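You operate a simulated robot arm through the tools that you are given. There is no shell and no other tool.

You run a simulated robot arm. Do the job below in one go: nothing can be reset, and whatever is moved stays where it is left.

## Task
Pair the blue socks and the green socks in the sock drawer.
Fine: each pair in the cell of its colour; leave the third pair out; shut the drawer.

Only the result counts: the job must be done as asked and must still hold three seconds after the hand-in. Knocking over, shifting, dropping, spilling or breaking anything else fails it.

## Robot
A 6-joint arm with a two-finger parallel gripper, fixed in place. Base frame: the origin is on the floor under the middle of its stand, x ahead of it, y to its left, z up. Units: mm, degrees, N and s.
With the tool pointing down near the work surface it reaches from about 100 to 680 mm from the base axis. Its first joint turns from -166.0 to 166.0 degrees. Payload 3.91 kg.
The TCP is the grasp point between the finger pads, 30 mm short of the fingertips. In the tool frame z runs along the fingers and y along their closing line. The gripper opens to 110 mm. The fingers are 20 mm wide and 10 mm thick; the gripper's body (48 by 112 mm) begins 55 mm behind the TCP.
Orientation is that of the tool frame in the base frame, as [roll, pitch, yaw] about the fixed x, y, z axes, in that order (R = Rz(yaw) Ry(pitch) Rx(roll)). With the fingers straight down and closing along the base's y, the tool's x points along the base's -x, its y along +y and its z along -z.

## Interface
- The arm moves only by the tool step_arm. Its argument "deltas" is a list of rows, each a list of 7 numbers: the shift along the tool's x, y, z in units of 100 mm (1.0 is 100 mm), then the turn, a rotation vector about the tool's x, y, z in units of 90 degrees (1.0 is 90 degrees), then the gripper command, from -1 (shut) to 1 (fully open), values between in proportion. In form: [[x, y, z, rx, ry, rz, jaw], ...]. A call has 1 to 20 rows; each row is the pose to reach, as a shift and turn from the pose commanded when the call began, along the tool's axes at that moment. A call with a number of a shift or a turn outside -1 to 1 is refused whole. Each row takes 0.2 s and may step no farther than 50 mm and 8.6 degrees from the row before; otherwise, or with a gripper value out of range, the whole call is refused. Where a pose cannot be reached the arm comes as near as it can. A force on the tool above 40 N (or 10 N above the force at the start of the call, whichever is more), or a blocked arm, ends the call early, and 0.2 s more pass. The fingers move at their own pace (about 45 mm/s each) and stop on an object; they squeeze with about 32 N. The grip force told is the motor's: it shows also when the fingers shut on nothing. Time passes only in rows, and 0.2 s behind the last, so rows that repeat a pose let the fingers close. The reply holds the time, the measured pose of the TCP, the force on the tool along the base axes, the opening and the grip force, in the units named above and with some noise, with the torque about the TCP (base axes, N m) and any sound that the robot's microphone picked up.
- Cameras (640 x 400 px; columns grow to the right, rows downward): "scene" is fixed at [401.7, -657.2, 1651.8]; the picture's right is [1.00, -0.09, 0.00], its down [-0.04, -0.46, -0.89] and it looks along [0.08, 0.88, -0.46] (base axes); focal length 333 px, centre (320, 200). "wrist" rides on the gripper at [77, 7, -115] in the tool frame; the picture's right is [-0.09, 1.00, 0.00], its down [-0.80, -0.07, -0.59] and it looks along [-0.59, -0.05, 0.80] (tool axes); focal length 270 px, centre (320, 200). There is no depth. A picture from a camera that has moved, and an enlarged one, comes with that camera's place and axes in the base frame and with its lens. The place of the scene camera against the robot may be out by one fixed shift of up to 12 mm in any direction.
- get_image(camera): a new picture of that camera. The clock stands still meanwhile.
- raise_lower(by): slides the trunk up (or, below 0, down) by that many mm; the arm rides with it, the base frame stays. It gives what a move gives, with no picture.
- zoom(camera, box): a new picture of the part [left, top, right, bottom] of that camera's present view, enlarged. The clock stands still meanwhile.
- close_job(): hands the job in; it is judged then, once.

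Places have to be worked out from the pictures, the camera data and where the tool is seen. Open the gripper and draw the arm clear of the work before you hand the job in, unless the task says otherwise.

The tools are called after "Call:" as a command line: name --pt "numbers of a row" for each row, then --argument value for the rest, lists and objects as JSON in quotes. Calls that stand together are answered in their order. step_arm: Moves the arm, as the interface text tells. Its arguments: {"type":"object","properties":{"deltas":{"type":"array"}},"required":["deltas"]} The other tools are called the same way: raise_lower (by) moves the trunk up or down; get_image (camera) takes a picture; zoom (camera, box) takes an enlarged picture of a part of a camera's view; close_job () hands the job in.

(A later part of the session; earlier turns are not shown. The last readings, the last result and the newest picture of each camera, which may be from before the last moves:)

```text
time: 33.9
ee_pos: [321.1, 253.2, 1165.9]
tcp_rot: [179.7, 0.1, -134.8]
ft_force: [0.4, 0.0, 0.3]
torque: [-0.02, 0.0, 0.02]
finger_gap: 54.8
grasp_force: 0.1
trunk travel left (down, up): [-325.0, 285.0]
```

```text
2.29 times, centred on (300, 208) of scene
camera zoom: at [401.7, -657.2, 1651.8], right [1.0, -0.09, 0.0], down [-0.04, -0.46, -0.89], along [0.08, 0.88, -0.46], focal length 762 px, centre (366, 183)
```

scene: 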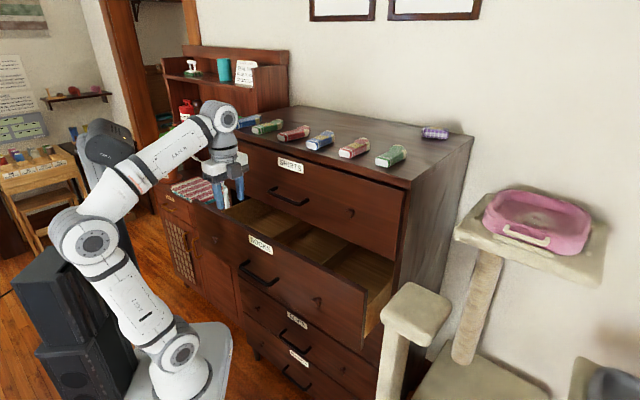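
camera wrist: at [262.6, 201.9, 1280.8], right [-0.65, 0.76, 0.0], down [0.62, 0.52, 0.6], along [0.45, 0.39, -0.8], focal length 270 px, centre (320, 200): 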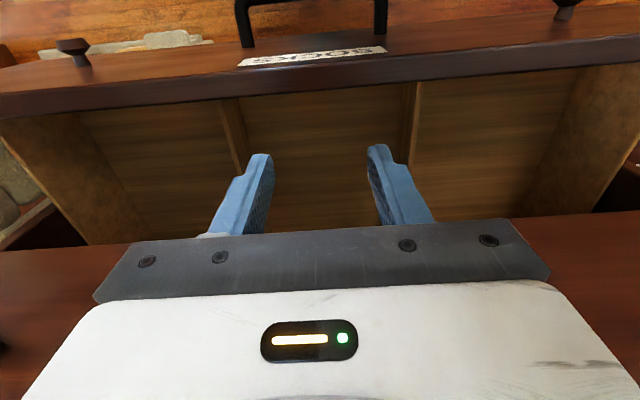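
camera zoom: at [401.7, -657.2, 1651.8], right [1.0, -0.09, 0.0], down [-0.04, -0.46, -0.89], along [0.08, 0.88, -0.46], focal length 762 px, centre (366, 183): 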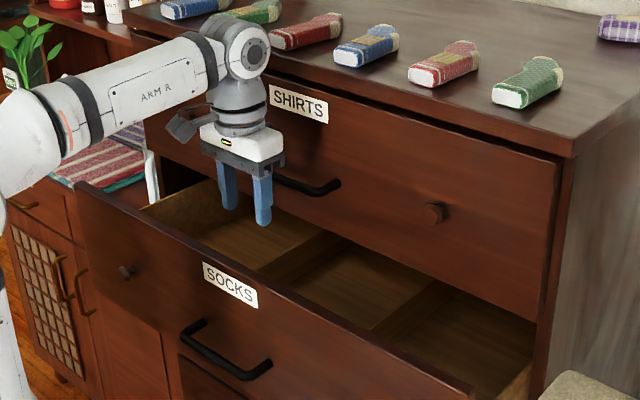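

The fingers are about 5–10 mm behind the inner face of the panel. I lower 95 mm so that the tips sit 40 mm below the panel's top edge.

Call:
step_arm --pt "0 0 0.15 0 0 0 0" --pt "0 0 0.3 0 0 0 0" --pt "0 0 0.45 0 0 0 0" --pt "0 0 0.6 0 0 0 0" --pt "0 0 0.75 0 0 0 0" --pt "0 0 0.88 0 0 0 0" --pt "0 0 0.98 0 0 0 0" --pt "0 0 0.98 0 0 0 0"

Call:
get_image --camera "wrist"

Call:
zoom --camera "scene" --box '[160, 120, 440, 295]'

```text
time: 35.6
ee_pos: [320.9, 255.0, 1066.4]
tcp_rot: [179.8, 0.0, -134.8]
ft_force: [0.1, -0.3, 0.4]
torque: [0.0, 0.02, 0.05]
finger_gap: 55.1
grasp_force: 0.0
trunk travel left (down, up): [-325.0, 285.0]
```

```text
taken
camera wrist: at [261.9, 202.4, 1182.5], right [-0.65, 0.76, 0.0], down [0.62, 0.52, 0.6], along [0.45, 0.39, -0.8], focal length 270 px, centre (320, 200)
```

wrist: 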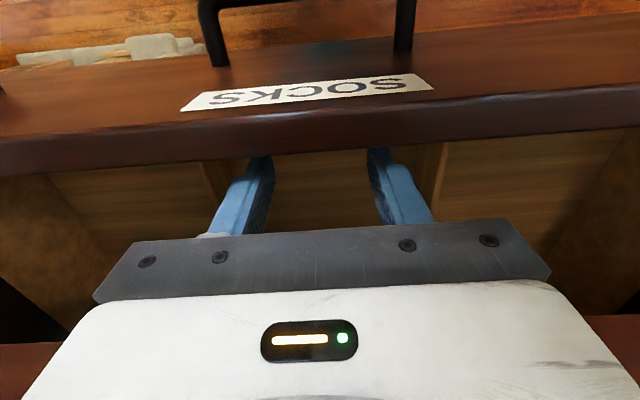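

```text
2.29 times, centred on (300, 208) of scene
camera zoom: at [401.7, -657.2, 1651.8], right [1.0, -0.09, 0.0], down [-0.04, -0.46, -0.89], along [0.08, 0.88, -0.46], focal length 762 px, centre (366, 183)
```

zoom: 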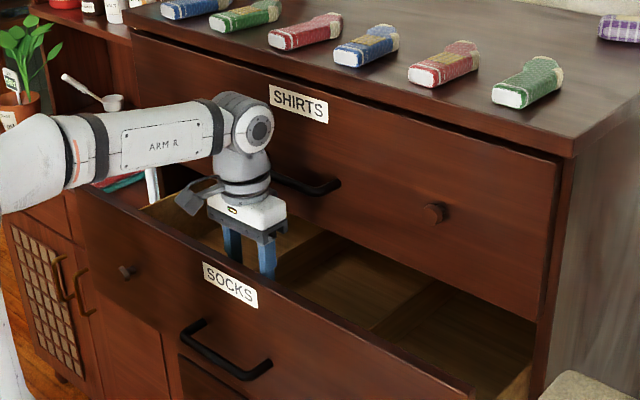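

The fingers are inside the panel. I pull 57 mm toward the robot in small steps.

Call:
step_arm --pt "0.05 0 0 0 0 0 0" --pt "0.1 0 0 0 0 0 0" --pt "0.16 0 0 0 0 0 0" --pt "0.22 0 0 0 0 0 0" --pt "0.28 0 0 0 0 0 0" --pt "0.34 0 0 0 0 0 0" --pt "0.4 0 0 0 0 0 0" --pt "0.46 0 0 0 0 0 0" --pt "0.52 0 0 0 0 0 0" --pt "0.57 0 0 0 0 0 0" --pt "0.57 0 0 0 0 0 0"

Call:
get_image --camera "wrist"

Call:
zoom --camera "scene" --box '[160, 120, 440, 295]'

```text
time: 38.0
ee_pos: [278.3, 212.8, 1068.3]
tcp_rot: [179.7, 0.1, -134.8]
ft_force: [-0.3, 1.1, 0.5]
torque: [-0.04, 0.0, -0.03]
finger_gap: 54.9
grasp_force: 0.1
trunk travel left (down, up): [-325.0, 285.0]
```

```text
taken
camera wrist: at [221.3, 161.5, 1183.1], right [-0.65, 0.76, 0.0], down [0.62, 0.52, 0.6], along [0.45, 0.39, -0.8], focal length 270 px, centre (320, 200)
```

wrist: 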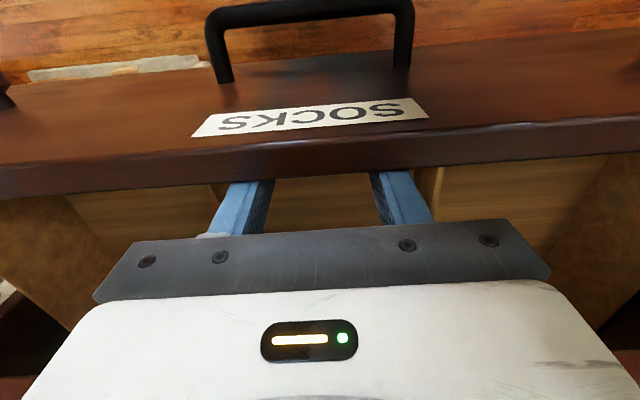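

```text
2.29 times, centred on (300, 208) of scene
camera zoom: at [401.7, -657.2, 1651.8], right [1.0, -0.09, 0.0], down [-0.04, -0.46, -0.89], along [0.08, 0.88, -0.46], focal length 762 px, centre (366, 183)
```

zoom: 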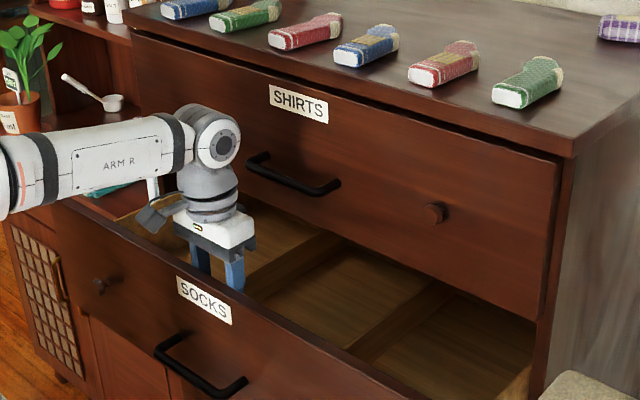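

The drawer opened further with no resistance. I lift out and move up to look into the cells from above.

Call:
step_arm --pt "-0.06 0 0 0 0 0 0" --pt "-0.08 0 -0.15 0 0 0 0" --pt "-0.08 0 -0.35 0 0 0 0" --pt "-0.08 0 -0.55 0 0 0 0" --pt "-0.08 0 -0.75 0 0 0 0" --pt "-0.08 0 -1.0 0 0 0 0" --pt "-0.08 0 -1.0 0 0 0 0"

Call:
raise_lower --by 100

Call:
get_image --camera "wrist"

Call:
get_image --camera "scene"

```text
time: 39.6
ee_pos: [286.5, 216.9, 1168.6]
tcp_rot: [179.7, 0.1, -134.8]
ft_force: [0.1, 0.9, -0.6]
torque: [0.02, -0.02, 0.03]
finger_gap: 54.8
grasp_force: 0.0
trunk travel left (down, up): [-325.0, 285.0]
```

```text
time: 41.0
ee_pos: [284.4, 217.4, 1267.5]
tcp_rot: [179.9, 0.2, -134.8]
ft_force: [0.0, -0.4, 0.2]
torque: [0.03, 0.01, 0.07]
finger_gap: 55.0
grasp_force: 0.0
trunk travel left (down, up): [-425.0, 185.0]
```

```text
taken
camera wrist: at [227.4, 165.5, 1383.0], right [-0.65, 0.76, 0.0], down [0.62, 0.52, 0.6], along [0.45, 0.39, -0.8], focal length 270 px, centre (320, 200)
```

wrist: 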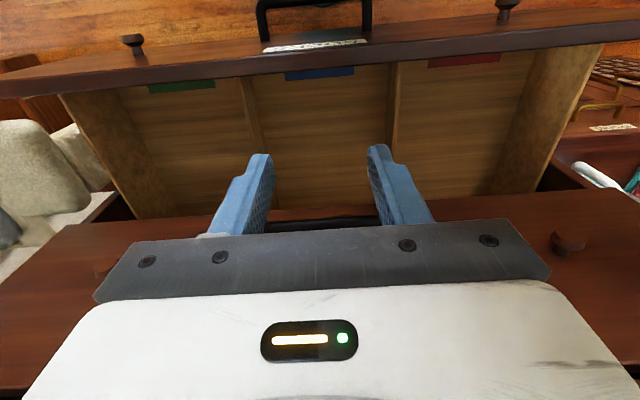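

```text
taken
```

scene: 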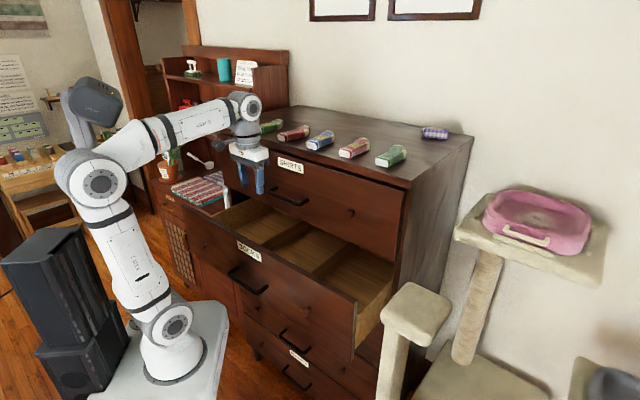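

Colour strips now show at the front of the cells: green, blue and red from left to right in the wrist view. I zoom in.

Call:
zoom --camera "wrist" --box '[40, 40, 360, 240]'

Call:
zoom --camera "wrist" --box '[300, 30, 620, 230]'

Call:
zoom --camera "scene" --box '[180, 170, 420, 320]'

```text
2.00 times, centred on (200, 140) of wrist
camera zoom: at [227.4, 165.5, 1383.0], right [-0.65, 0.76, 0.0], down [0.62, 0.52, 0.6], along [0.45, 0.39, -0.8], focal length 541 px, centre (560, 320)
```

zoom: 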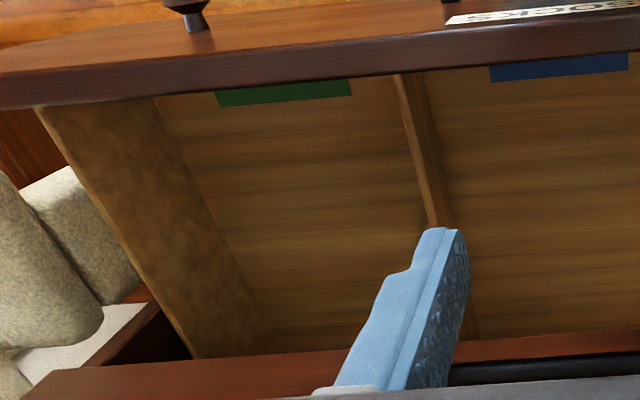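

```text
2.00 times, centred on (460, 130) of wrist
camera zoom: at [227.4, 165.5, 1383.0], right [-0.65, 0.76, 0.0], down [0.62, 0.52, 0.6], along [0.45, 0.39, -0.8], focal length 541 px, centre (40, 340)
```

zoom: 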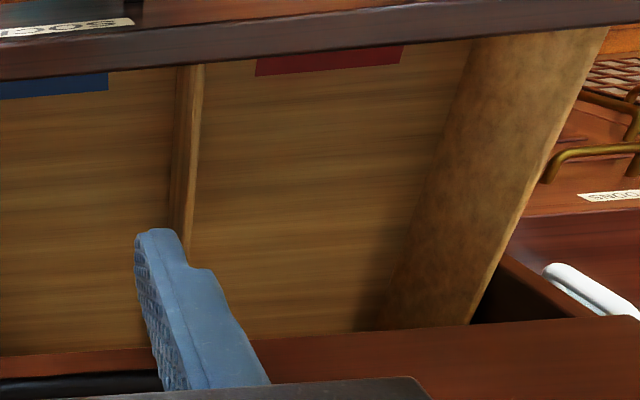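

```text
2.67 times, centred on (300, 245) of scene
camera zoom: at [401.7, -657.2, 1651.8], right [1.0, -0.09, 0.0], down [-0.04, -0.46, -0.89], along [0.08, 0.88, -0.46], focal length 889 px, centre (373, 80)
```

zoom: 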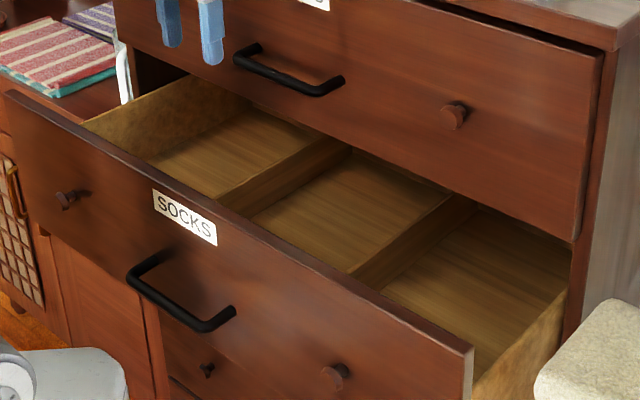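

The drawer's cells from the robot's right to left are green (l≈150…350), blue (l≈−47…150) and red. The opening is about 194 mm. Now I rise and test, at this trunk height, whether the arm can reach the sock row.

Call:
step_arm --pt "0 0 -0.2 0 0 0 0" --pt "0 0 -0.4 0 0 0 0" --pt "0 0 -0.6 0 0 0 0" --pt "0 0 -0.8 0 0 0 0" --pt "0 0 -1.0 0 0 0 0" --pt "0 0 -1.0 0 0 0 0"

Call:
step_arm --pt "0 0 -0.2 0 0 0 0" --pt "0 0 -0.4 0 0 0 0" --pt "0 0 -0.6 0 0 0 0" --pt "0 0 -0.8 0 0 0 0" --pt "0 0 -1.0 0 0 0 0" --pt "0 0 -1.0 0 0 0 0"

Call:
step_arm --pt "-0.2 0 0 0 0 0 0" --pt "-0.4 0 0 0 0 0 0" --pt "-0.6 0 0 0 0 0 0" --pt "-0.8 0 0 0 0 0 0" --pt "-1.0 0 0 0 0 0 0" --pt "-1.0 0 0 0 0 0 0"

Call:
get_image --camera "wrist"

Call:
get_image --camera "scene"

```text
time: 42.4
ee_pos: [285.3, 217.9, 1368.9]
tcp_rot: [179.7, 0.1, -134.9]
ft_force: [0.4, 0.5, -0.8]
torque: [0.0, -0.01, -0.04]
finger_gap: 55.2
grasp_force: 0.1
trunk travel left (down, up): [-425.0, 185.0]
```

```text
time: 43.8
ee_pos: [286.1, 216.6, 1389.0]
tcp_rot: [179.7, 0.1, -134.7]
ft_force: [0.3, 0.6, -0.6]
torque: [0.03, -0.02, 0.0]
finger_gap: 55.1
grasp_force: 0.1
out of reach, approached as far as the arm can: row 2, 3, 4, 5, 6
trunk travel left (down, up): [-425.0, 185.0]
```

```text
time: 45.2
ee_pos: [356.2, 285.0, 1378.8]
tcp_rot: [179.8, 0.4, -134.9]
ft_force: [0.1, -0.1, 0.1]
torque: [0.02, 0.0, -0.01]
finger_gap: 55.0
grasp_force: 0.1
out of reach, approached as far as the arm can: row 3, 4, 5, 6
trunk travel left (down, up): [-425.0, 185.0]
```

```text
taken
camera wrist: at [297.0, 232.8, 1494.3], right [-0.65, 0.76, 0.0], down [0.61, 0.51, 0.6], along [0.45, 0.39, -0.8], focal length 270 px, centre (320, 200)
```

wrist: 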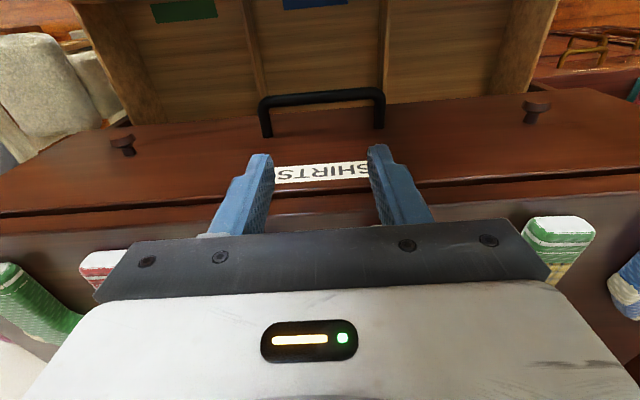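

```text
taken
```

scene: 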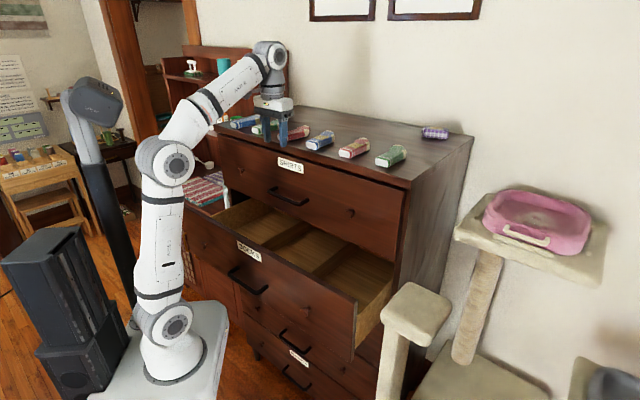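

At this trunk height the arm tops out at z≈1380, so the trunk must go up past the drawer. Before that I back off and look straight down at the gap between platform and handle.

Call:
step_arm --pt "0.2 0 0 0 0 0 0" --pt "0.4 0 0 0 0 0 0" --pt "0.6 0 0.2 0 0 0 0" --pt "0.8 0 0.4 0 0 0 0" --pt "1.0 0 0.6 0 0 0 0" --pt "1.0 0 0.8 0 0 0 0" --pt "1.0 0 1.0 0 0 0 0" --pt "1.0 0 1.0 0 0 0 0"

Call:
step_arm --pt "0.15 0.05 0 0 0 0 0" --pt "0.3 0.1 0 0 0 0 0" --pt "0.45 0.15 0 0 0 0 0" --pt "0.6 0.2 0 0 0 0 0" --pt "0.75 0.25 0 0 0 0 0" --pt "0.8 0.3 0 0 0 0 0" --pt "0.8 0.3 0 0 0 0 0"

Call:
get_image --camera "wrist"

```text
time: 47.0
ee_pos: [286.3, 214.7, 1278.1]
tcp_rot: [179.8, 0.0, -134.7]
ft_force: [-0.9, 0.4, 0.6]
torque: [0.01, 0.01, 0.01]
finger_gap: 54.9
grasp_force: 0.0
trunk travel left (down, up): [-425.0, 185.0]
```

```text
time: 48.6
ee_pos: [208.2, 179.3, 1278.7]
tcp_rot: [179.8, 0.1, -134.8]
ft_force: [-0.5, -0.7, 0.5]
torque: [0.01, 0.01, 0.0]
finger_gap: 54.9
grasp_force: 0.0
trunk travel left (down, up): [-425.0, 185.0]
```

```text
taken
camera wrist: at [150.1, 127.5, 1394.1], right [-0.65, 0.76, 0.0], down [0.62, 0.52, 0.6], along [0.45, 0.39, -0.8], focal length 270 px, centre (320, 200)
```

wrist: 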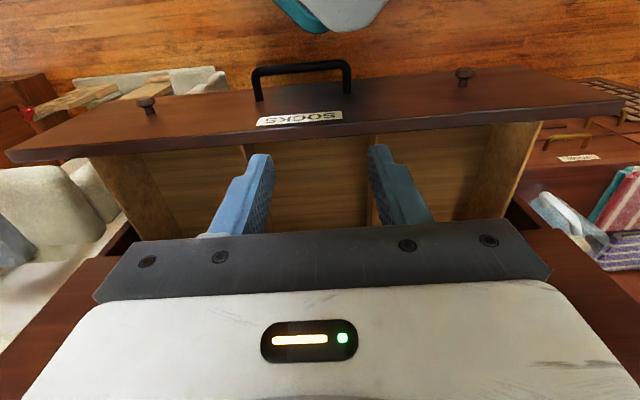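

The platform's white corner shows at the top of the view and the handle below it. I zoom for exact pixels.

Call:
zoom --camera "wrist" --box '[220, 0, 420, 125]'

```text
3.20 times, centred on (320, 62) of wrist
camera zoom: at [150.1, 127.5, 1394.1], right [-0.65, 0.76, 0.0], down [0.62, 0.52, 0.6], along [0.45, 0.39, -0.8], focal length 865 px, centre (320, 640)
```

zoom: 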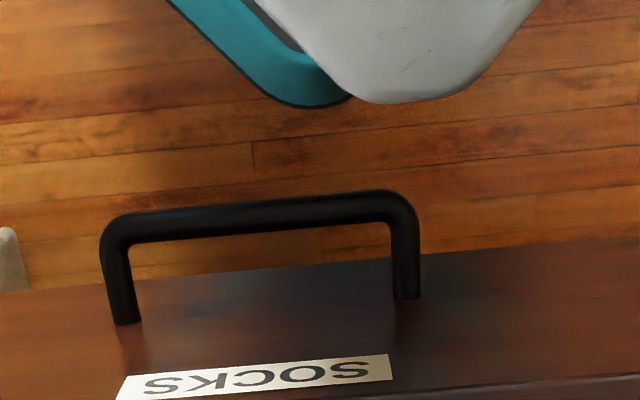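

The handle bar is at n≈269 and the platform's edge at n≈247, so about 20 mm of free gap; the trunk can pass. I raise it 150 mm and check the forces.

Call:
raise_lower --by 60

Call:
get_image --camera "wrist"

```text
time: 49.6
ee_pos: [209.3, 178.6, 1337.8]
tcp_rot: [179.8, 0.1, -134.8]
ft_force: [0.1, 0.0, -0.6]
torque: [0.01, 0.0, 0.0]
finger_gap: 55.0
grasp_force: 0.0
trunk travel left (down, up): [-485.0, 125.0]
```

```text
taken
camera wrist: at [150.2, 127.5, 1454.2], right [-0.65, 0.76, 0.0], down [0.62, 0.52, 0.6], along [0.45, 0.39, -0.8], focal length 270 px, centre (320, 200)
```

wrist: 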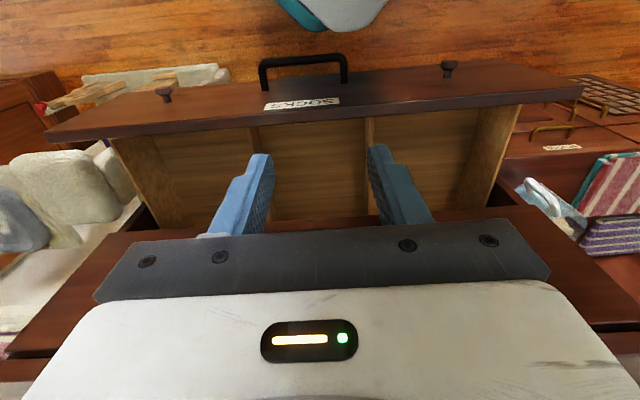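

Still clear. I raise the remaining 90 mm.

Call:
raise_lower --by 50

Call:
zoom --camera "wrist" --box '[220, 0, 420, 125]'

Call:
zoom --camera "scene" --box '[100, 200, 340, 350]'

```text
time: 50.5
ee_pos: [208.7, 178.9, 1388.6]
tcp_rot: [179.8, 0.1, -134.8]
ft_force: [0.0, -0.6, 0.0]
torque: [0.02, 0.0, -0.01]
finger_gap: 55.0
grasp_force: 0.1
trunk travel left (down, up): [-535.0, 75.0]
```

```text
3.20 times, centred on (320, 62) of wrist
camera zoom: at [150.2, 127.5, 1504.2], right [-0.65, 0.76, 0.0], down [0.62, 0.52, 0.6], along [0.45, 0.39, -0.8], focal length 865 px, centre (320, 640)
```

zoom: 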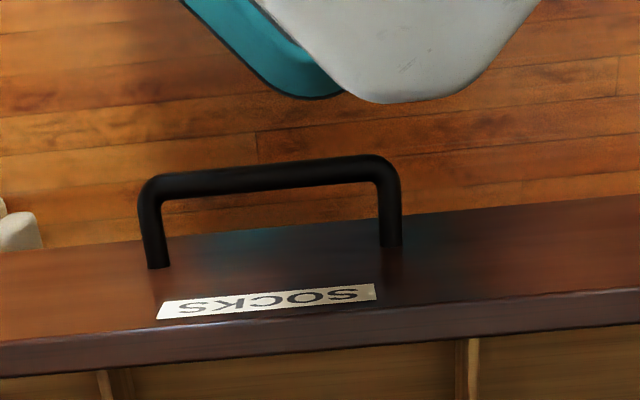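

```text
2.67 times, centred on (220, 275) of scene
camera zoom: at [401.7, -657.2, 1651.8], right [1.0, -0.09, 0.0], down [-0.04, -0.46, -0.89], along [0.08, 0.88, -0.46], focal length 889 px, centre (587, 0)
```

zoom: 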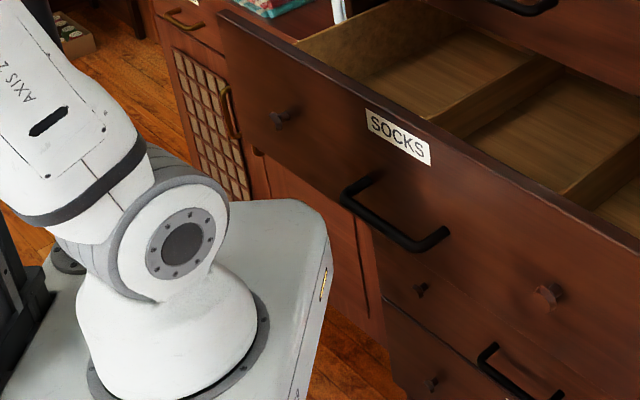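

The gap stays at about 22 mm. I raise the last 40 mm.

Call:
raise_lower --by 40

Call:
step_arm --pt "-0.2 -0.05 -0.05 0 0 0 1" --pt "-0.4 -0.1 -0.1 0 0 0 1" --pt "-0.6 -0.15 -0.15 0 0 0 1" --pt "-0.8 -0.2 -0.2 0 0 0 1" --pt "-1.0 -0.25 -0.25 0 0 0 1" --pt "-1.0 -0.3 -0.3 0 0 0 1" --pt "-1.0 -0.3 -0.3 0 0 0 1"

Call:
get_image --camera "wrist"

Call:
get_image --camera "scene"

```text
time: 51.3
ee_pos: [208.5, 178.8, 1429.0]
tcp_rot: [179.9, 0.1, -134.8]
ft_force: [-0.1, 0.3, 0.5]
torque: [0.01, -0.01, -0.01]
finger_gap: 54.9
grasp_force: 0.0
trunk travel left (down, up): [-575.0, 35.0]
```

```text
time: 52.9
ee_pos: [300.2, 230.6, 1458.5]
tcp_rot: [179.6, 0.2, -134.9]
ft_force: [0.1, 0.4, -1.0]
torque: [0.0, 0.03, -0.02]
finger_gap: 110.1
grasp_force: 0.1
trunk travel left (down, up): [-575.0, 35.0]
```

```text
taken
camera wrist: at [242.1, 177.8, 1574.0], right [-0.65, 0.76, 0.0], down [0.62, 0.52, 0.6], along [0.45, 0.39, -0.8], focal length 270 px, centre (320, 200)
```

wrist: 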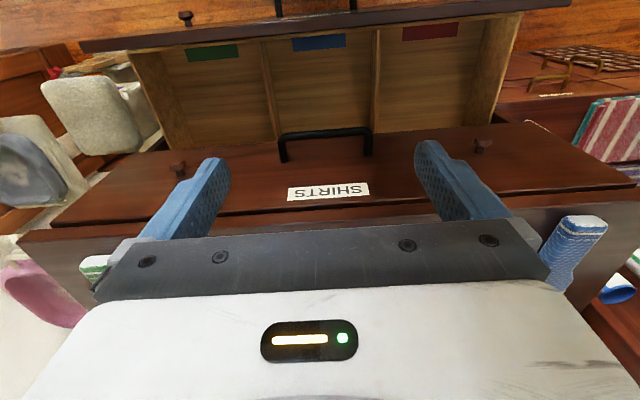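

```text
taken
```

scene: 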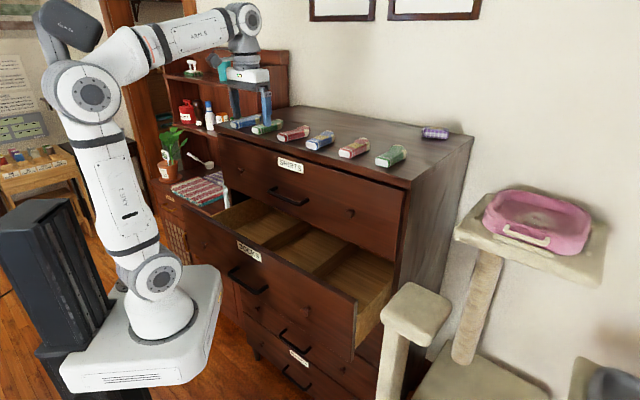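

The colour strips are clear from here. I now move over the dresser front edge, well above the socks, to measure them.

Call:
step_arm --pt "-0.15 0 -0.1 0 0 0 1" --pt "-0.3 0 -0.2 0 0 0 1" --pt "-0.5 0 -0.3 0 0 0 1" --pt "-0.7 0 -0.4 0 0 0 1" --pt "-0.9 0 -0.4 0 0 0 1" --pt "-1.0 0 -0.4 0 0 0 1" --pt "-1.0 0 -0.4 0 0 0 1"

Call:
get_image --camera "wrist"

```text
time: 54.5
ee_pos: [371.3, 301.6, 1500.7]
tcp_rot: [179.6, 0.1, -134.9]
ft_force: [-0.5, 0.4, 0.0]
torque: [-0.01, -0.04, 0.03]
finger_gap: 109.9
grasp_force: 0.0
trunk travel left (down, up): [-575.0, 35.0]
```

```text
taken
camera wrist: at [311.9, 248.7, 1615.3], right [-0.65, 0.76, 0.0], down [0.62, 0.52, 0.6], along [0.45, 0.39, -0.8], focal length 270 px, centre (320, 200)
```

wrist: 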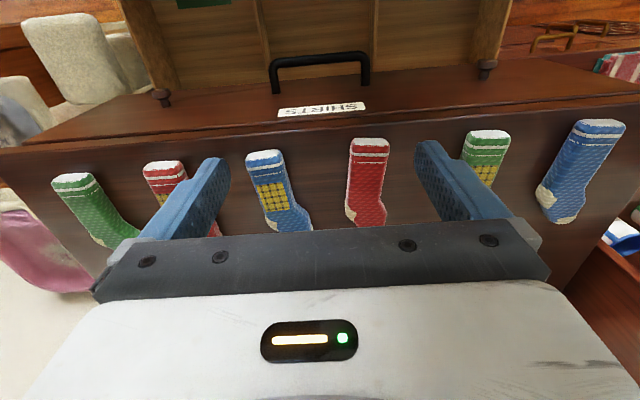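

All six socks are visible. I zoom for exact outlines.

Call:
zoom --camera "wrist" --box '[20, 120, 220, 245]'

Call:
zoom --camera "wrist" --box '[220, 120, 420, 245]'

Call:
zoom --camera "wrist" --box '[440, 100, 640, 225]'

```text
3.20 times, centred on (120, 182) of wrist
camera zoom: at [311.9, 248.7, 1615.3], right [-0.65, 0.76, 0.0], down [0.62, 0.52, 0.6], along [0.45, 0.39, -0.8], focal length 865 px, centre (960, 256)
```

zoom: 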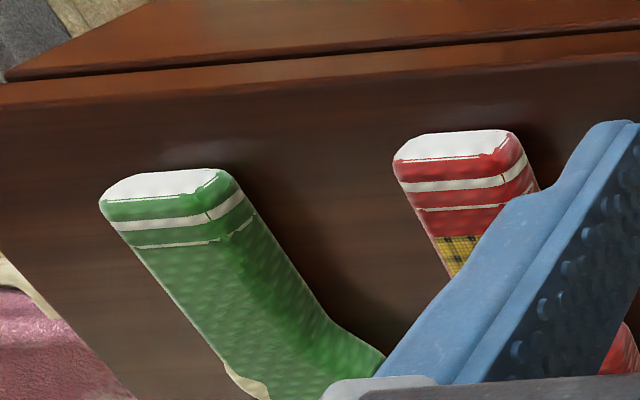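

```text
3.20 times, centred on (320, 182) of wrist
camera zoom: at [311.9, 248.7, 1615.3], right [-0.65, 0.76, 0.0], down [0.62, 0.52, 0.6], along [0.45, 0.39, -0.8], focal length 865 px, centre (320, 256)
```

zoom: 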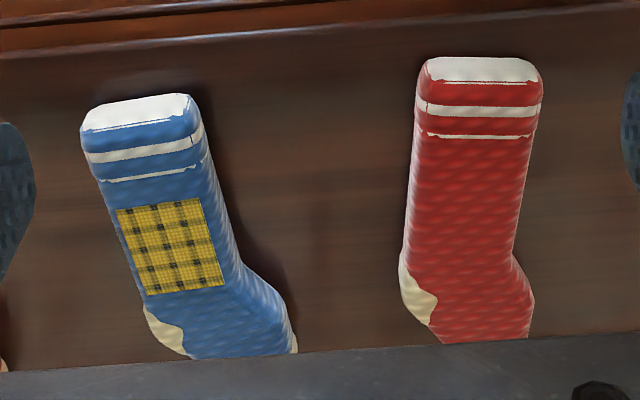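

```text
3.20 times, centred on (540, 162) of wrist
camera zoom: at [311.9, 248.7, 1615.3], right [-0.65, 0.76, 0.0], down [0.62, 0.52, 0.6], along [0.45, 0.39, -0.8], focal length 865 px, centre (-384, 320)
```

zoom: 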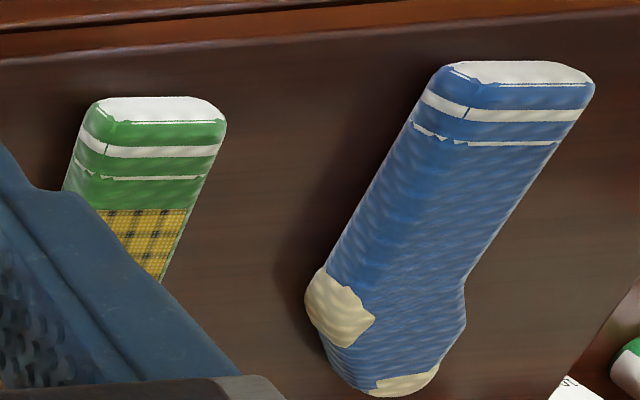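

Blue patched sock: leg centre at about n=568, l=119, leg turned about −7.5°, 42 mm wide. I go above it with the jaws at 75 mm and the tool turned to match.

Call:
step_arm --pt "-0.13 -0.1 0.05 0 0 -0.014 0.36" --pt "-0.29 -0.22 0.15 0 0 -0.028 0.36" --pt "-0.45 -0.34 0.3 0 0 -0.042 0.36" --pt "-0.61 -0.46 0.45 0 0 -0.056 0.36" --pt "-0.77 -0.58 0.6 0 0 -0.07 0.36" --pt "-0.92 -0.697 0.8 0 0 -0.083 0.36" --pt "-0.92 -0.697 0.8 0 0 -0.083 0.36"

Call:
get_image --camera "wrist"

Call:
zoom --camera "scene" --box '[210, 70, 450, 220]'

```text
time: 56.1
ee_pos: [485.5, 317.0, 1418.9]
tcp_rot: [179.8, 0.2, -127.4]
ft_force: [-0.4, 0.3, -0.2]
torque: [-0.02, 0.0, 0.04]
finger_gap: 74.7
grasp_force: 0.1
trunk travel left (down, up): [-575.0, 35.0]
```

```text
taken
camera wrist: at [433.8, 257.5, 1534.1], right [-0.74, 0.67, 0.0], down [0.54, 0.59, 0.6], along [0.4, 0.44, -0.8], focal length 270 px, centre (320, 200)
```

wrist: 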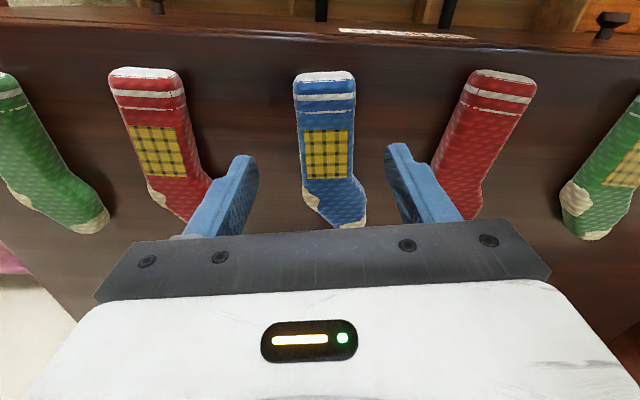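

```text
2.67 times, centred on (330, 145) of scene
camera zoom: at [401.7, -657.2, 1651.8], right [1.0, -0.09, 0.0], down [-0.04, -0.46, -0.89], along [0.08, 0.88, -0.46], focal length 889 px, centre (293, 347)
```

zoom: 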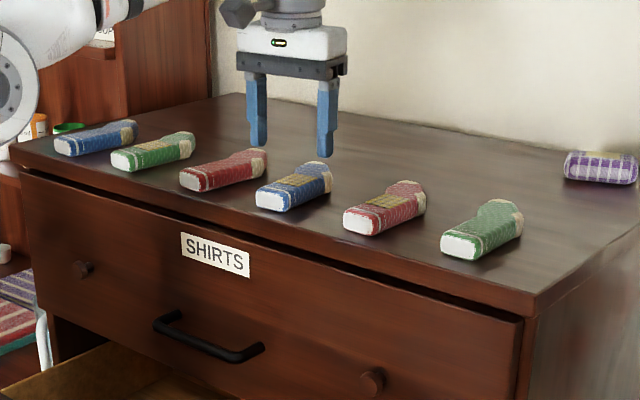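

The leg lies along the tool axis; its centre is about 6 mm to the right of the tool line. I correct 6 mm sideways and 10 mm outward, and descend until the tips are just beside the sock.

Call:
step_arm --pt "-0.05 0.03 0 0 0 0 0.36" --pt "-0.1 0.06 0 0 0 0 0.36" --pt "-0.1 0.06 0.15 0 0 0 0.36" --pt "-0.1 0.06 0.3 0 0 0 0.36" --pt "-0.1 0.06 0.4 0 0 0 0.36" --pt "-0.1 0.06 0.45 0 0 0 0.36" --pt "-0.1 0.06 0.45 0 0 0 0.36"

Call:
get_image --camera "wrist"

Call:
zoom --camera "scene" --box '[260, 100, 380, 175]'

```text
time: 57.7
ee_pos: [487.6, 329.1, 1373.2]
tcp_rot: [179.8, 0.0, -127.3]
ft_force: [0.5, -0.4, 0.2]
torque: [0.02, -0.02, -0.01]
finger_gap: 74.9
grasp_force: 0.1
trunk travel left (down, up): [-575.0, 35.0]
```

```text
taken
camera wrist: at [435.2, 270.4, 1488.7], right [-0.74, 0.67, 0.0], down [0.54, 0.59, 0.6], along [0.4, 0.44, -0.8], focal length 270 px, centre (320, 200)
```

wrist: 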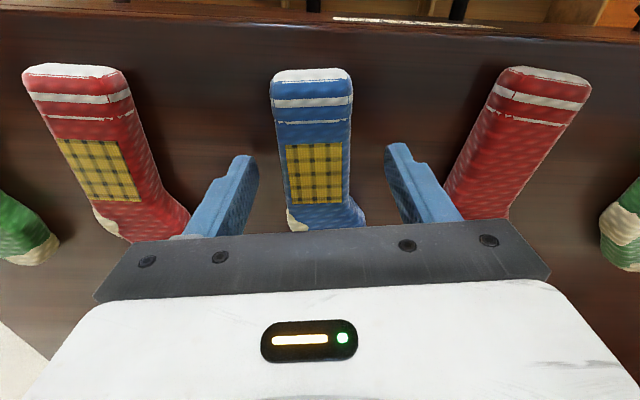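

```text
5.33 times, centred on (320, 138) of scene
camera zoom: at [401.7, -657.2, 1651.8], right [1.0, -0.09, 0.0], down [-0.04, -0.46, -0.89], along [0.08, 0.88, -0.46], focal length 1777 px, centre (320, 533)
```

zoom: 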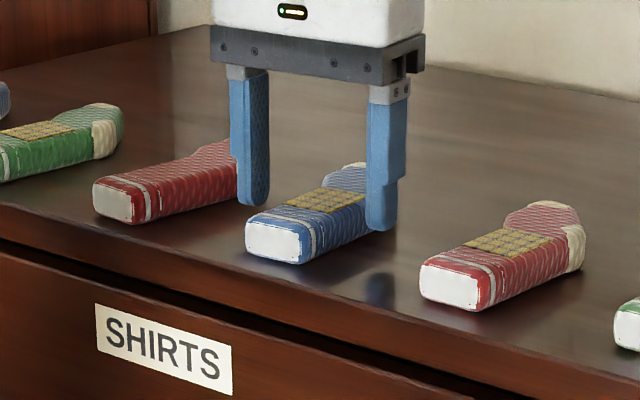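

Both fingers straddle the blue patched sock evenly. I descend 10 mm more, watching the force, then close.

Call:
step_arm --pt "0 0 0.03 0 0 0 0.36" --pt "0 0 0.06 0 0 0 0.36" --pt "0 0 0.09 0 0 0 0.36" --pt "0 0 0.1 0 0 0 0.36" --pt "0 0 0.1 0 0 0 0.36"

Call:
zoom --camera "scene" --box '[260, 100, 380, 175]'

```text
time: 58.9
ee_pos: [488.0, 328.8, 1362.7]
tcp_rot: [179.8, 0.1, -127.3]
ft_force: [-0.6, -0.2, -0.4]
torque: [-0.04, 0.03, 0.01]
finger_gap: 74.8
grasp_force: 0.0
trunk travel left (down, up): [-575.0, 35.0]
```

```text
5.33 times, centred on (320, 138) of scene
camera zoom: at [401.7, -657.2, 1651.8], right [1.0, -0.09, 0.0], down [-0.04, -0.46, -0.89], along [0.08, 0.88, -0.46], focal length 1777 px, centre (320, 533)
```

zoom: 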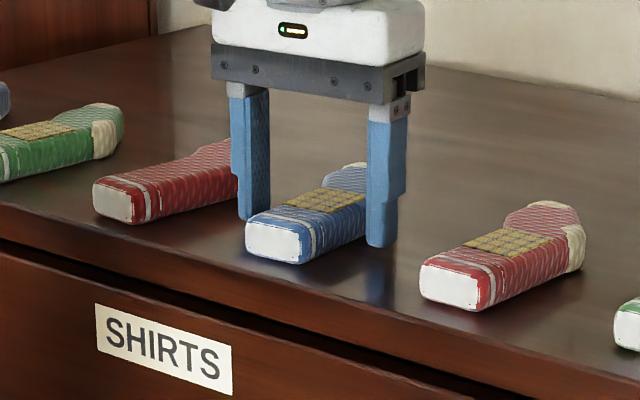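

No contact yet. I step down 3 mm more to find the surface level.

Call:
step_arm --pt "0 0 0.015 0 0 0 0.36" --pt "0 0 0.03 0 0 0 0.36" --pt "0 0 0.03 0 0 0 0.36"

```text
time: 59.7
ee_pos: [486.6, 328.1, 1359.7]
tcp_rot: [179.8, 0.1, -127.4]
ft_force: [0.2, -0.7, -0.1]
torque: [0.01, 0.0, -0.01]
finger_gap: 74.9
grasp_force: 0.1
trunk travel left (down, up): [-575.0, 35.0]
```

Still free at tip height ≈1330, which is deep enough beside the sock. I close the jaws.

Call:
step_arm --pt "0 0 0 0 0 0 0.1" --pt "0 0 0 0 0 0 -0.2" --pt "0 0 0 0 0 0 -0.5" --pt "0 0 0 0 0 0 -1" --pt "0 0 0 0 0 0 -1" --pt "0 0 0 0 0 0 -1"

Call:
get_image --camera "wrist"

```text
time: 61.1
ee_pos: [486.6, 328.0, 1360.2]
tcp_rot: [179.9, 0.0, -127.3]
ft_force: [-0.2, 0.5, 1.4]
torque: [-0.03, -0.06, -0.07]
finger_gap: 52.9
grasp_force: 31.9
trunk travel left (down, up): [-575.0, 35.0]
```

```text
taken
camera wrist: at [435.7, 269.6, 1476.2], right [-0.74, 0.67, 0.0], down [0.54, 0.59, 0.6], along [0.4, 0.44, -0.8], focal length 270 px, centre (320, 200)
```

wrist: 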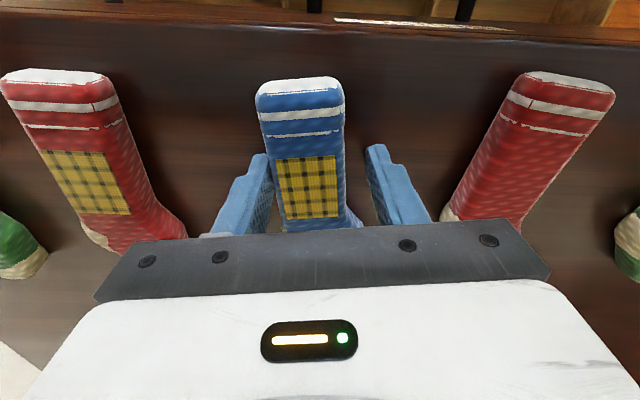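

The gap of 53 mm suggests the right finger meets the foot's bulge instead of the leg. I reopen, shift 20 mm toward the cuff and close again.

Call:
step_arm --pt "0 0 0 0 0 0 0.36" --pt "0 0 0 0 0 0 0.36" --pt "0 0 0 0 0 0 0.36" --pt "0.07 0 0 0 0 0 0.36" --pt "0.14 0 0 0 0 0 0.36" --pt "0.2 0 0 0 0 0 0.36" --pt "0.2 0 0 0 0 0 0.36"

Call:
get_image --camera "wrist"

```text
time: 62.7
ee_pos: [473.7, 312.5, 1360.0]
tcp_rot: [179.7, 0.0, -127.3]
ft_force: [-0.4, 0.1, 2.7]
torque: [-0.1, -0.08, -0.05]
finger_gap: 74.9
grasp_force: 0.1
trunk travel left (down, up): [-575.0, 35.0]
```

```text
taken
camera wrist: at [422.3, 253.2, 1475.5], right [-0.74, 0.67, 0.0], down [0.54, 0.59, 0.6], along [0.4, 0.44, -0.8], focal length 270 px, centre (320, 200)
```

wrist: 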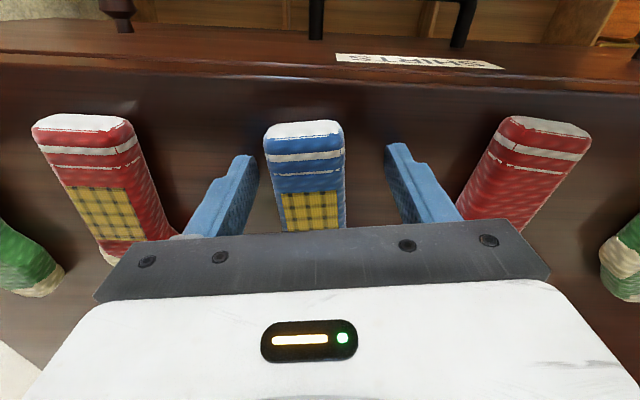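

The leg is about 8 mm left of the jaw centre. I shift 7 mm that way and close.

Call:
step_arm --pt "0 -0.035 -0.01 0 0 0 0.36" --pt "0 -0.07 -0.01 0 0 0 0.36" --pt "0 -0.07 -0.01 0 0 0 0.1" --pt "0 -0.07 -0.01 0 0 0 -0.2" --pt "0 -0.07 -0.01 0 0 0 -0.5" --pt "0 -0.07 -0.01 0 0 0 -1" --pt "0 -0.07 -0.01 0 0 0 -1" --pt "0 -0.07 -0.01 0 0 0 -1"

Call:
get_image --camera "wrist"

Call:
zoom --camera "scene" --box '[260, 100, 380, 175]'

```text
time: 64.5
ee_pos: [481.0, 307.8, 1362.0]
tcp_rot: [179.9, 0.3, -127.3]
ft_force: [0.9, 0.0, 2.6]
torque: [-0.04, -0.07, 0.11]
finger_gap: 53.1
grasp_force: 32.1
trunk travel left (down, up): [-575.0, 35.0]
```

```text
taken
camera wrist: at [428.1, 248.7, 1477.4], right [-0.74, 0.67, 0.0], down [0.54, 0.59, 0.6], along [0.4, 0.44, -0.8], focal length 270 px, centre (320, 200)
```

wrist: 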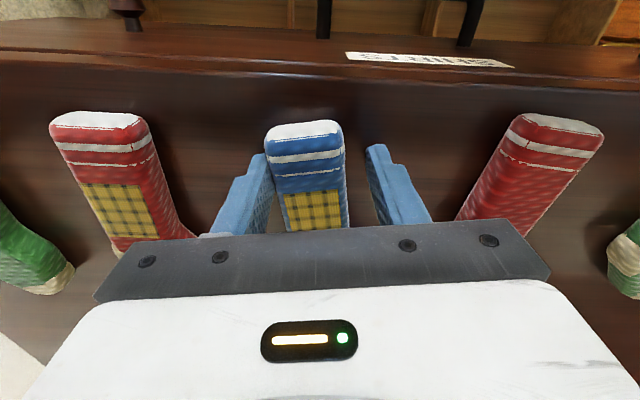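

```text
5.33 times, centred on (320, 138) of scene
camera zoom: at [401.7, -657.2, 1651.8], right [1.0, -0.09, 0.0], down [-0.04, -0.46, -0.89], along [0.08, 0.88, -0.46], focal length 1777 px, centre (320, 533)
```

zoom: 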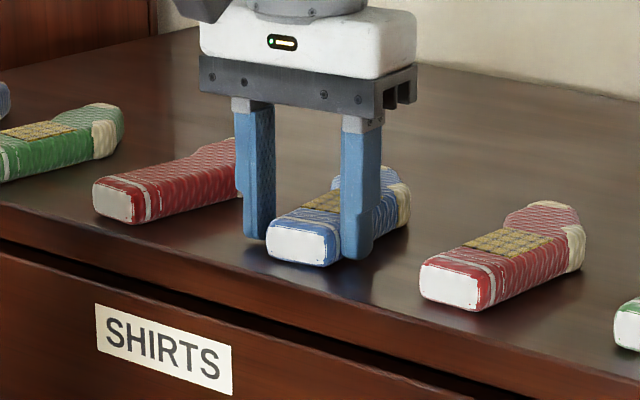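

The jaws close on 53 mm again at both places, so the sock grips as a block of that width; grip force is steady at 32 N. I lift and check.

Call:
step_arm --pt "0 0 -0.1 0 0 0 -1" --pt "0 0 -0.2 0 0 0 -1" --pt "0 0 -0.4 0 0 0 -1" --pt "0 0 -0.6 0 0 0 -1" --pt "0 0 -0.8 0 0 0 -1" --pt "0 0 -0.8 0 0 0 -1"

Call:
get_image --camera "wrist"

Call:
zoom --camera "scene" --box '[220, 60, 420, 185]'

```text
time: 65.9
ee_pos: [480.6, 308.4, 1440.9]
tcp_rot: [179.8, 0.0, -127.2]
ft_force: [-0.1, 0.1, -0.7]
torque: [-0.02, 0.02, -0.01]
finger_gap: 52.8
grasp_force: 31.9
trunk travel left (down, up): [-575.0, 35.0]
```

```text
taken
camera wrist: at [429.0, 248.9, 1557.1], right [-0.74, 0.67, 0.0], down [0.54, 0.59, 0.6], along [0.4, 0.44, -0.8], focal length 270 px, centre (320, 200)
```

wrist: 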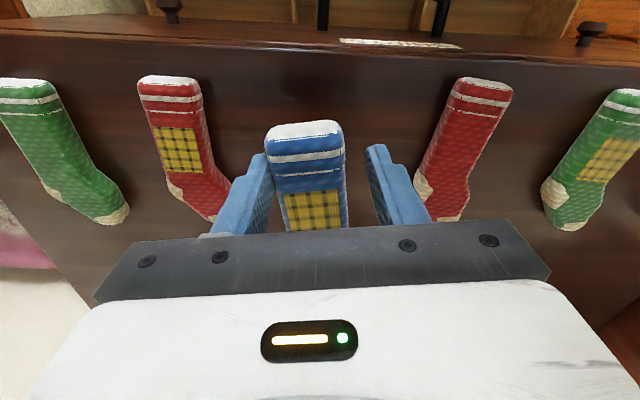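

```text
3.20 times, centred on (320, 122) of scene
camera zoom: at [401.7, -657.2, 1651.8], right [1.0, -0.09, 0.0], down [-0.04, -0.46, -0.89], along [0.08, 0.88, -0.46], focal length 1066 px, centre (320, 448)
```

zoom: 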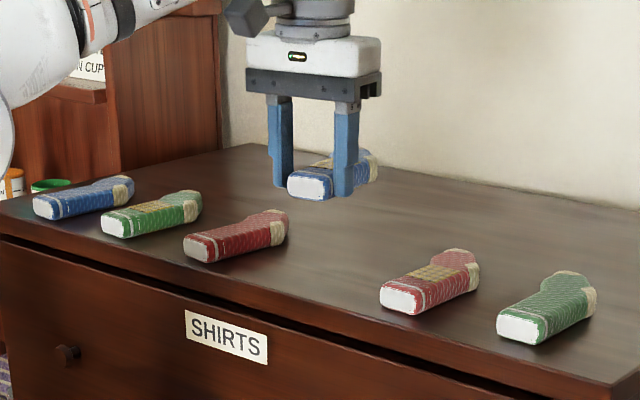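

The sock is firmly held and the others have not moved. To lower it into the drawer without the wrist camera hitting the drawer's front panel, I turn the tool 90° during the carry. First half of the retreat and turn.

Call:
step_arm --pt "0.09 0.07 0 0 0 0.0675 -1" --pt "0.18 0.14 0 0 0 0.135 -1" --pt "0.27 0.22 0 0 0 0.2025 -1" --pt "0.36 0.29 0 0 0 0.27 -1" --pt "0.46 0.36 0 0 0 0.3375 -1" --pt "0.55 0.43 0 0 0 0.405 -1" --pt "0.64 0.51 0 0 0 0.4725 -1" --pt "0.728 0.579 0 0 0 0.54 -1" --pt "0.728 0.579 0 0 0 0.54 -1"

Call:
get_image --camera "scene"

```text
time: 67.9
ee_pos: [388.5, 285.1, 1441.6]
tcp_rot: [179.7, -0.1, -176.0]
ft_force: [0.5, 0.5, -1.3]
torque: [0.02, 0.0, 0.01]
finger_gap: 52.8
grasp_force: 32.5
trunk travel left (down, up): [-575.0, 35.0]
```

```text
taken
```

scene: 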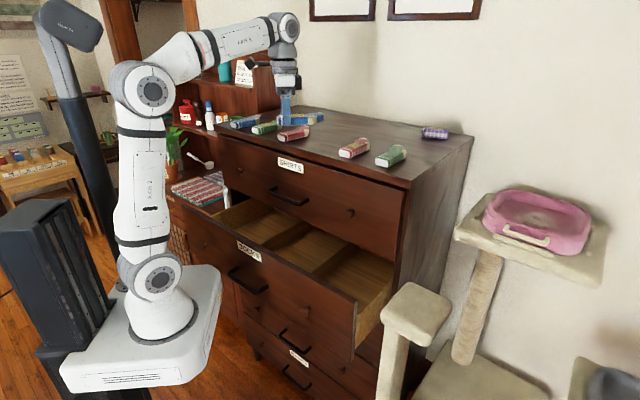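

I finish the turn and retreat to above the drawer opening (n≈393, l≈27).

Call:
step_arm --pt "0.12 -0.025 0 0 0 0.068 -1" --pt "0.23 -0.05 0 0 0 0.136 -1" --pt "0.35 -0.075 0 0 0 0.204 -1" --pt "0.47 -0.1 0 0 0 0.272 -1" --pt "0.58 -0.125 0 0 0 0.34 -1" --pt "0.7 -0.15 0 0 0 0.408 -1" --pt "0.82 -0.175 0 0 0 0.476 -1" --pt "0.931 -0.198 0 0 0 0.544 -1" --pt "0.931 -0.198 0 0 0 0.544 -1"

Call:
get_image --camera "wrist"

Call:
get_image --camera "scene"

```text
time: 69.9
ee_pos: [298.7, 258.9, 1441.0]
tcp_rot: [179.9, -0.3, 135.0]
ft_force: [-0.2, 0.5, -0.8]
torque: [0.03, 0.02, -0.01]
finger_gap: 52.9
grasp_force: 32.0
trunk travel left (down, up): [-575.0, 35.0]
```

```text
taken
camera wrist: at [249.1, 316.1, 1556.9], right [0.77, 0.64, 0.0], down [0.52, -0.62, 0.59], along [0.38, -0.45, -0.81], focal length 270 px, centre (320, 200)
```

wrist: 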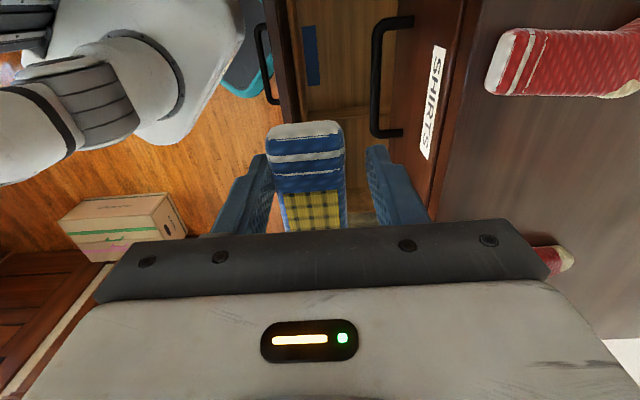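

```text
taken
```

scene: 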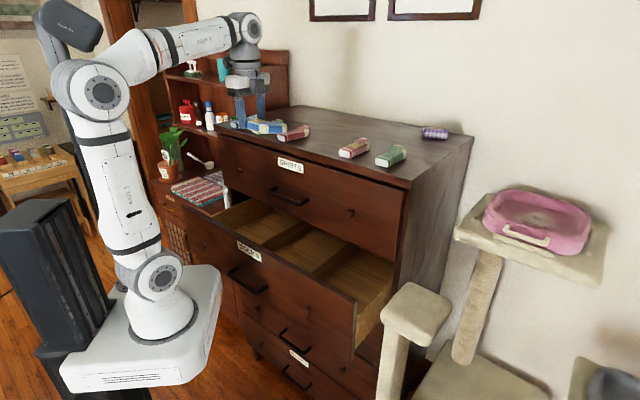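

The sock hangs over the drawer slot, between the panel and the SHIRTS handle. I lower 200 mm in steps, keeping n.

Call:
step_arm --pt "0 0 0.15 0 0 0 -1" --pt "0 0 0.35 0 0 0 -1" --pt "0 0 0.55 0 0 0 -1" --pt "0 0 0.75 0 0 0 -1" --pt "0 0 0.95 0 0 0 -1" --pt "0 0 1.0 0 0 0 -1"

Call:
step_arm --pt "0 0 0.15 0 0 0 -1" --pt "0 0 0.35 0 0 0 -1" --pt "0 0 0.55 0 0 0 -1" --pt "0 0 0.75 0 0 0 -1" --pt "0 0 0.95 0 0 0 -1" --pt "0 0 1.0 0 0 0 -1"

Call:
get_image --camera "wrist"

Call:
zoom --camera "scene" --box '[160, 80, 440, 255]'

```text
time: 71.3
ee_pos: [298.3, 259.3, 1340.8]
tcp_rot: [179.9, -0.3, 135.1]
ft_force: [0.7, -0.6, -0.8]
torque: [0.04, -0.01, 0.0]
finger_gap: 52.7
grasp_force: 32.0
trunk travel left (down, up): [-575.0, 35.0]
```

```text
time: 72.7
ee_pos: [297.7, 259.5, 1241.9]
tcp_rot: [179.9, -0.2, 135.1]
ft_force: [-1.0, -0.5, -0.7]
torque: [0.03, 0.0, 0.02]
finger_gap: 53.0
grasp_force: 31.9
trunk travel left (down, up): [-575.0, 35.0]
```

```text
taken
camera wrist: at [248.1, 316.3, 1357.6], right [0.77, 0.64, 0.0], down [0.52, -0.62, 0.59], along [0.38, -0.45, -0.81], focal length 270 px, centre (320, 200)
```

wrist: 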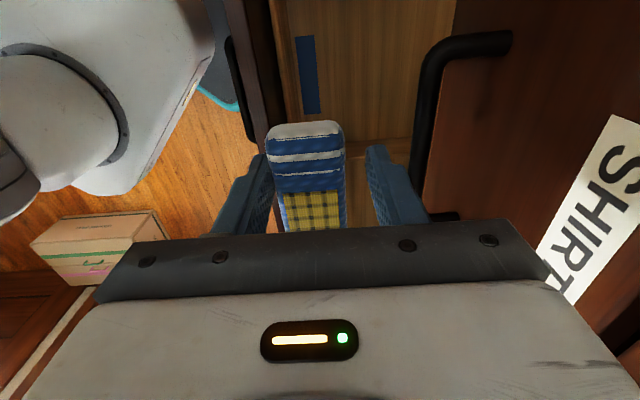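

```text
2.29 times, centred on (300, 168) of scene
camera zoom: at [401.7, -657.2, 1651.8], right [1.0, -0.09, 0.0], down [-0.04, -0.46, -0.89], along [0.08, 0.88, -0.46], focal length 762 px, centre (366, 274)
```

zoom: 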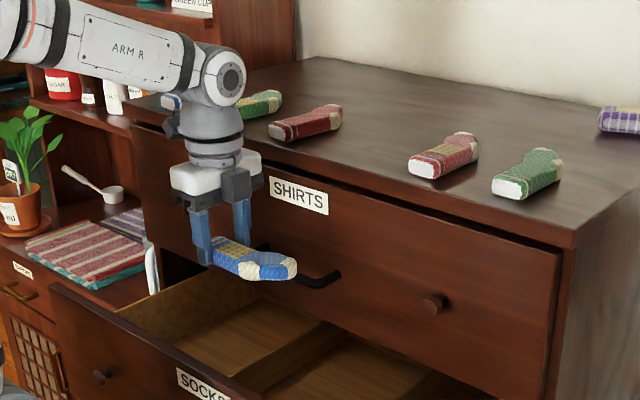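

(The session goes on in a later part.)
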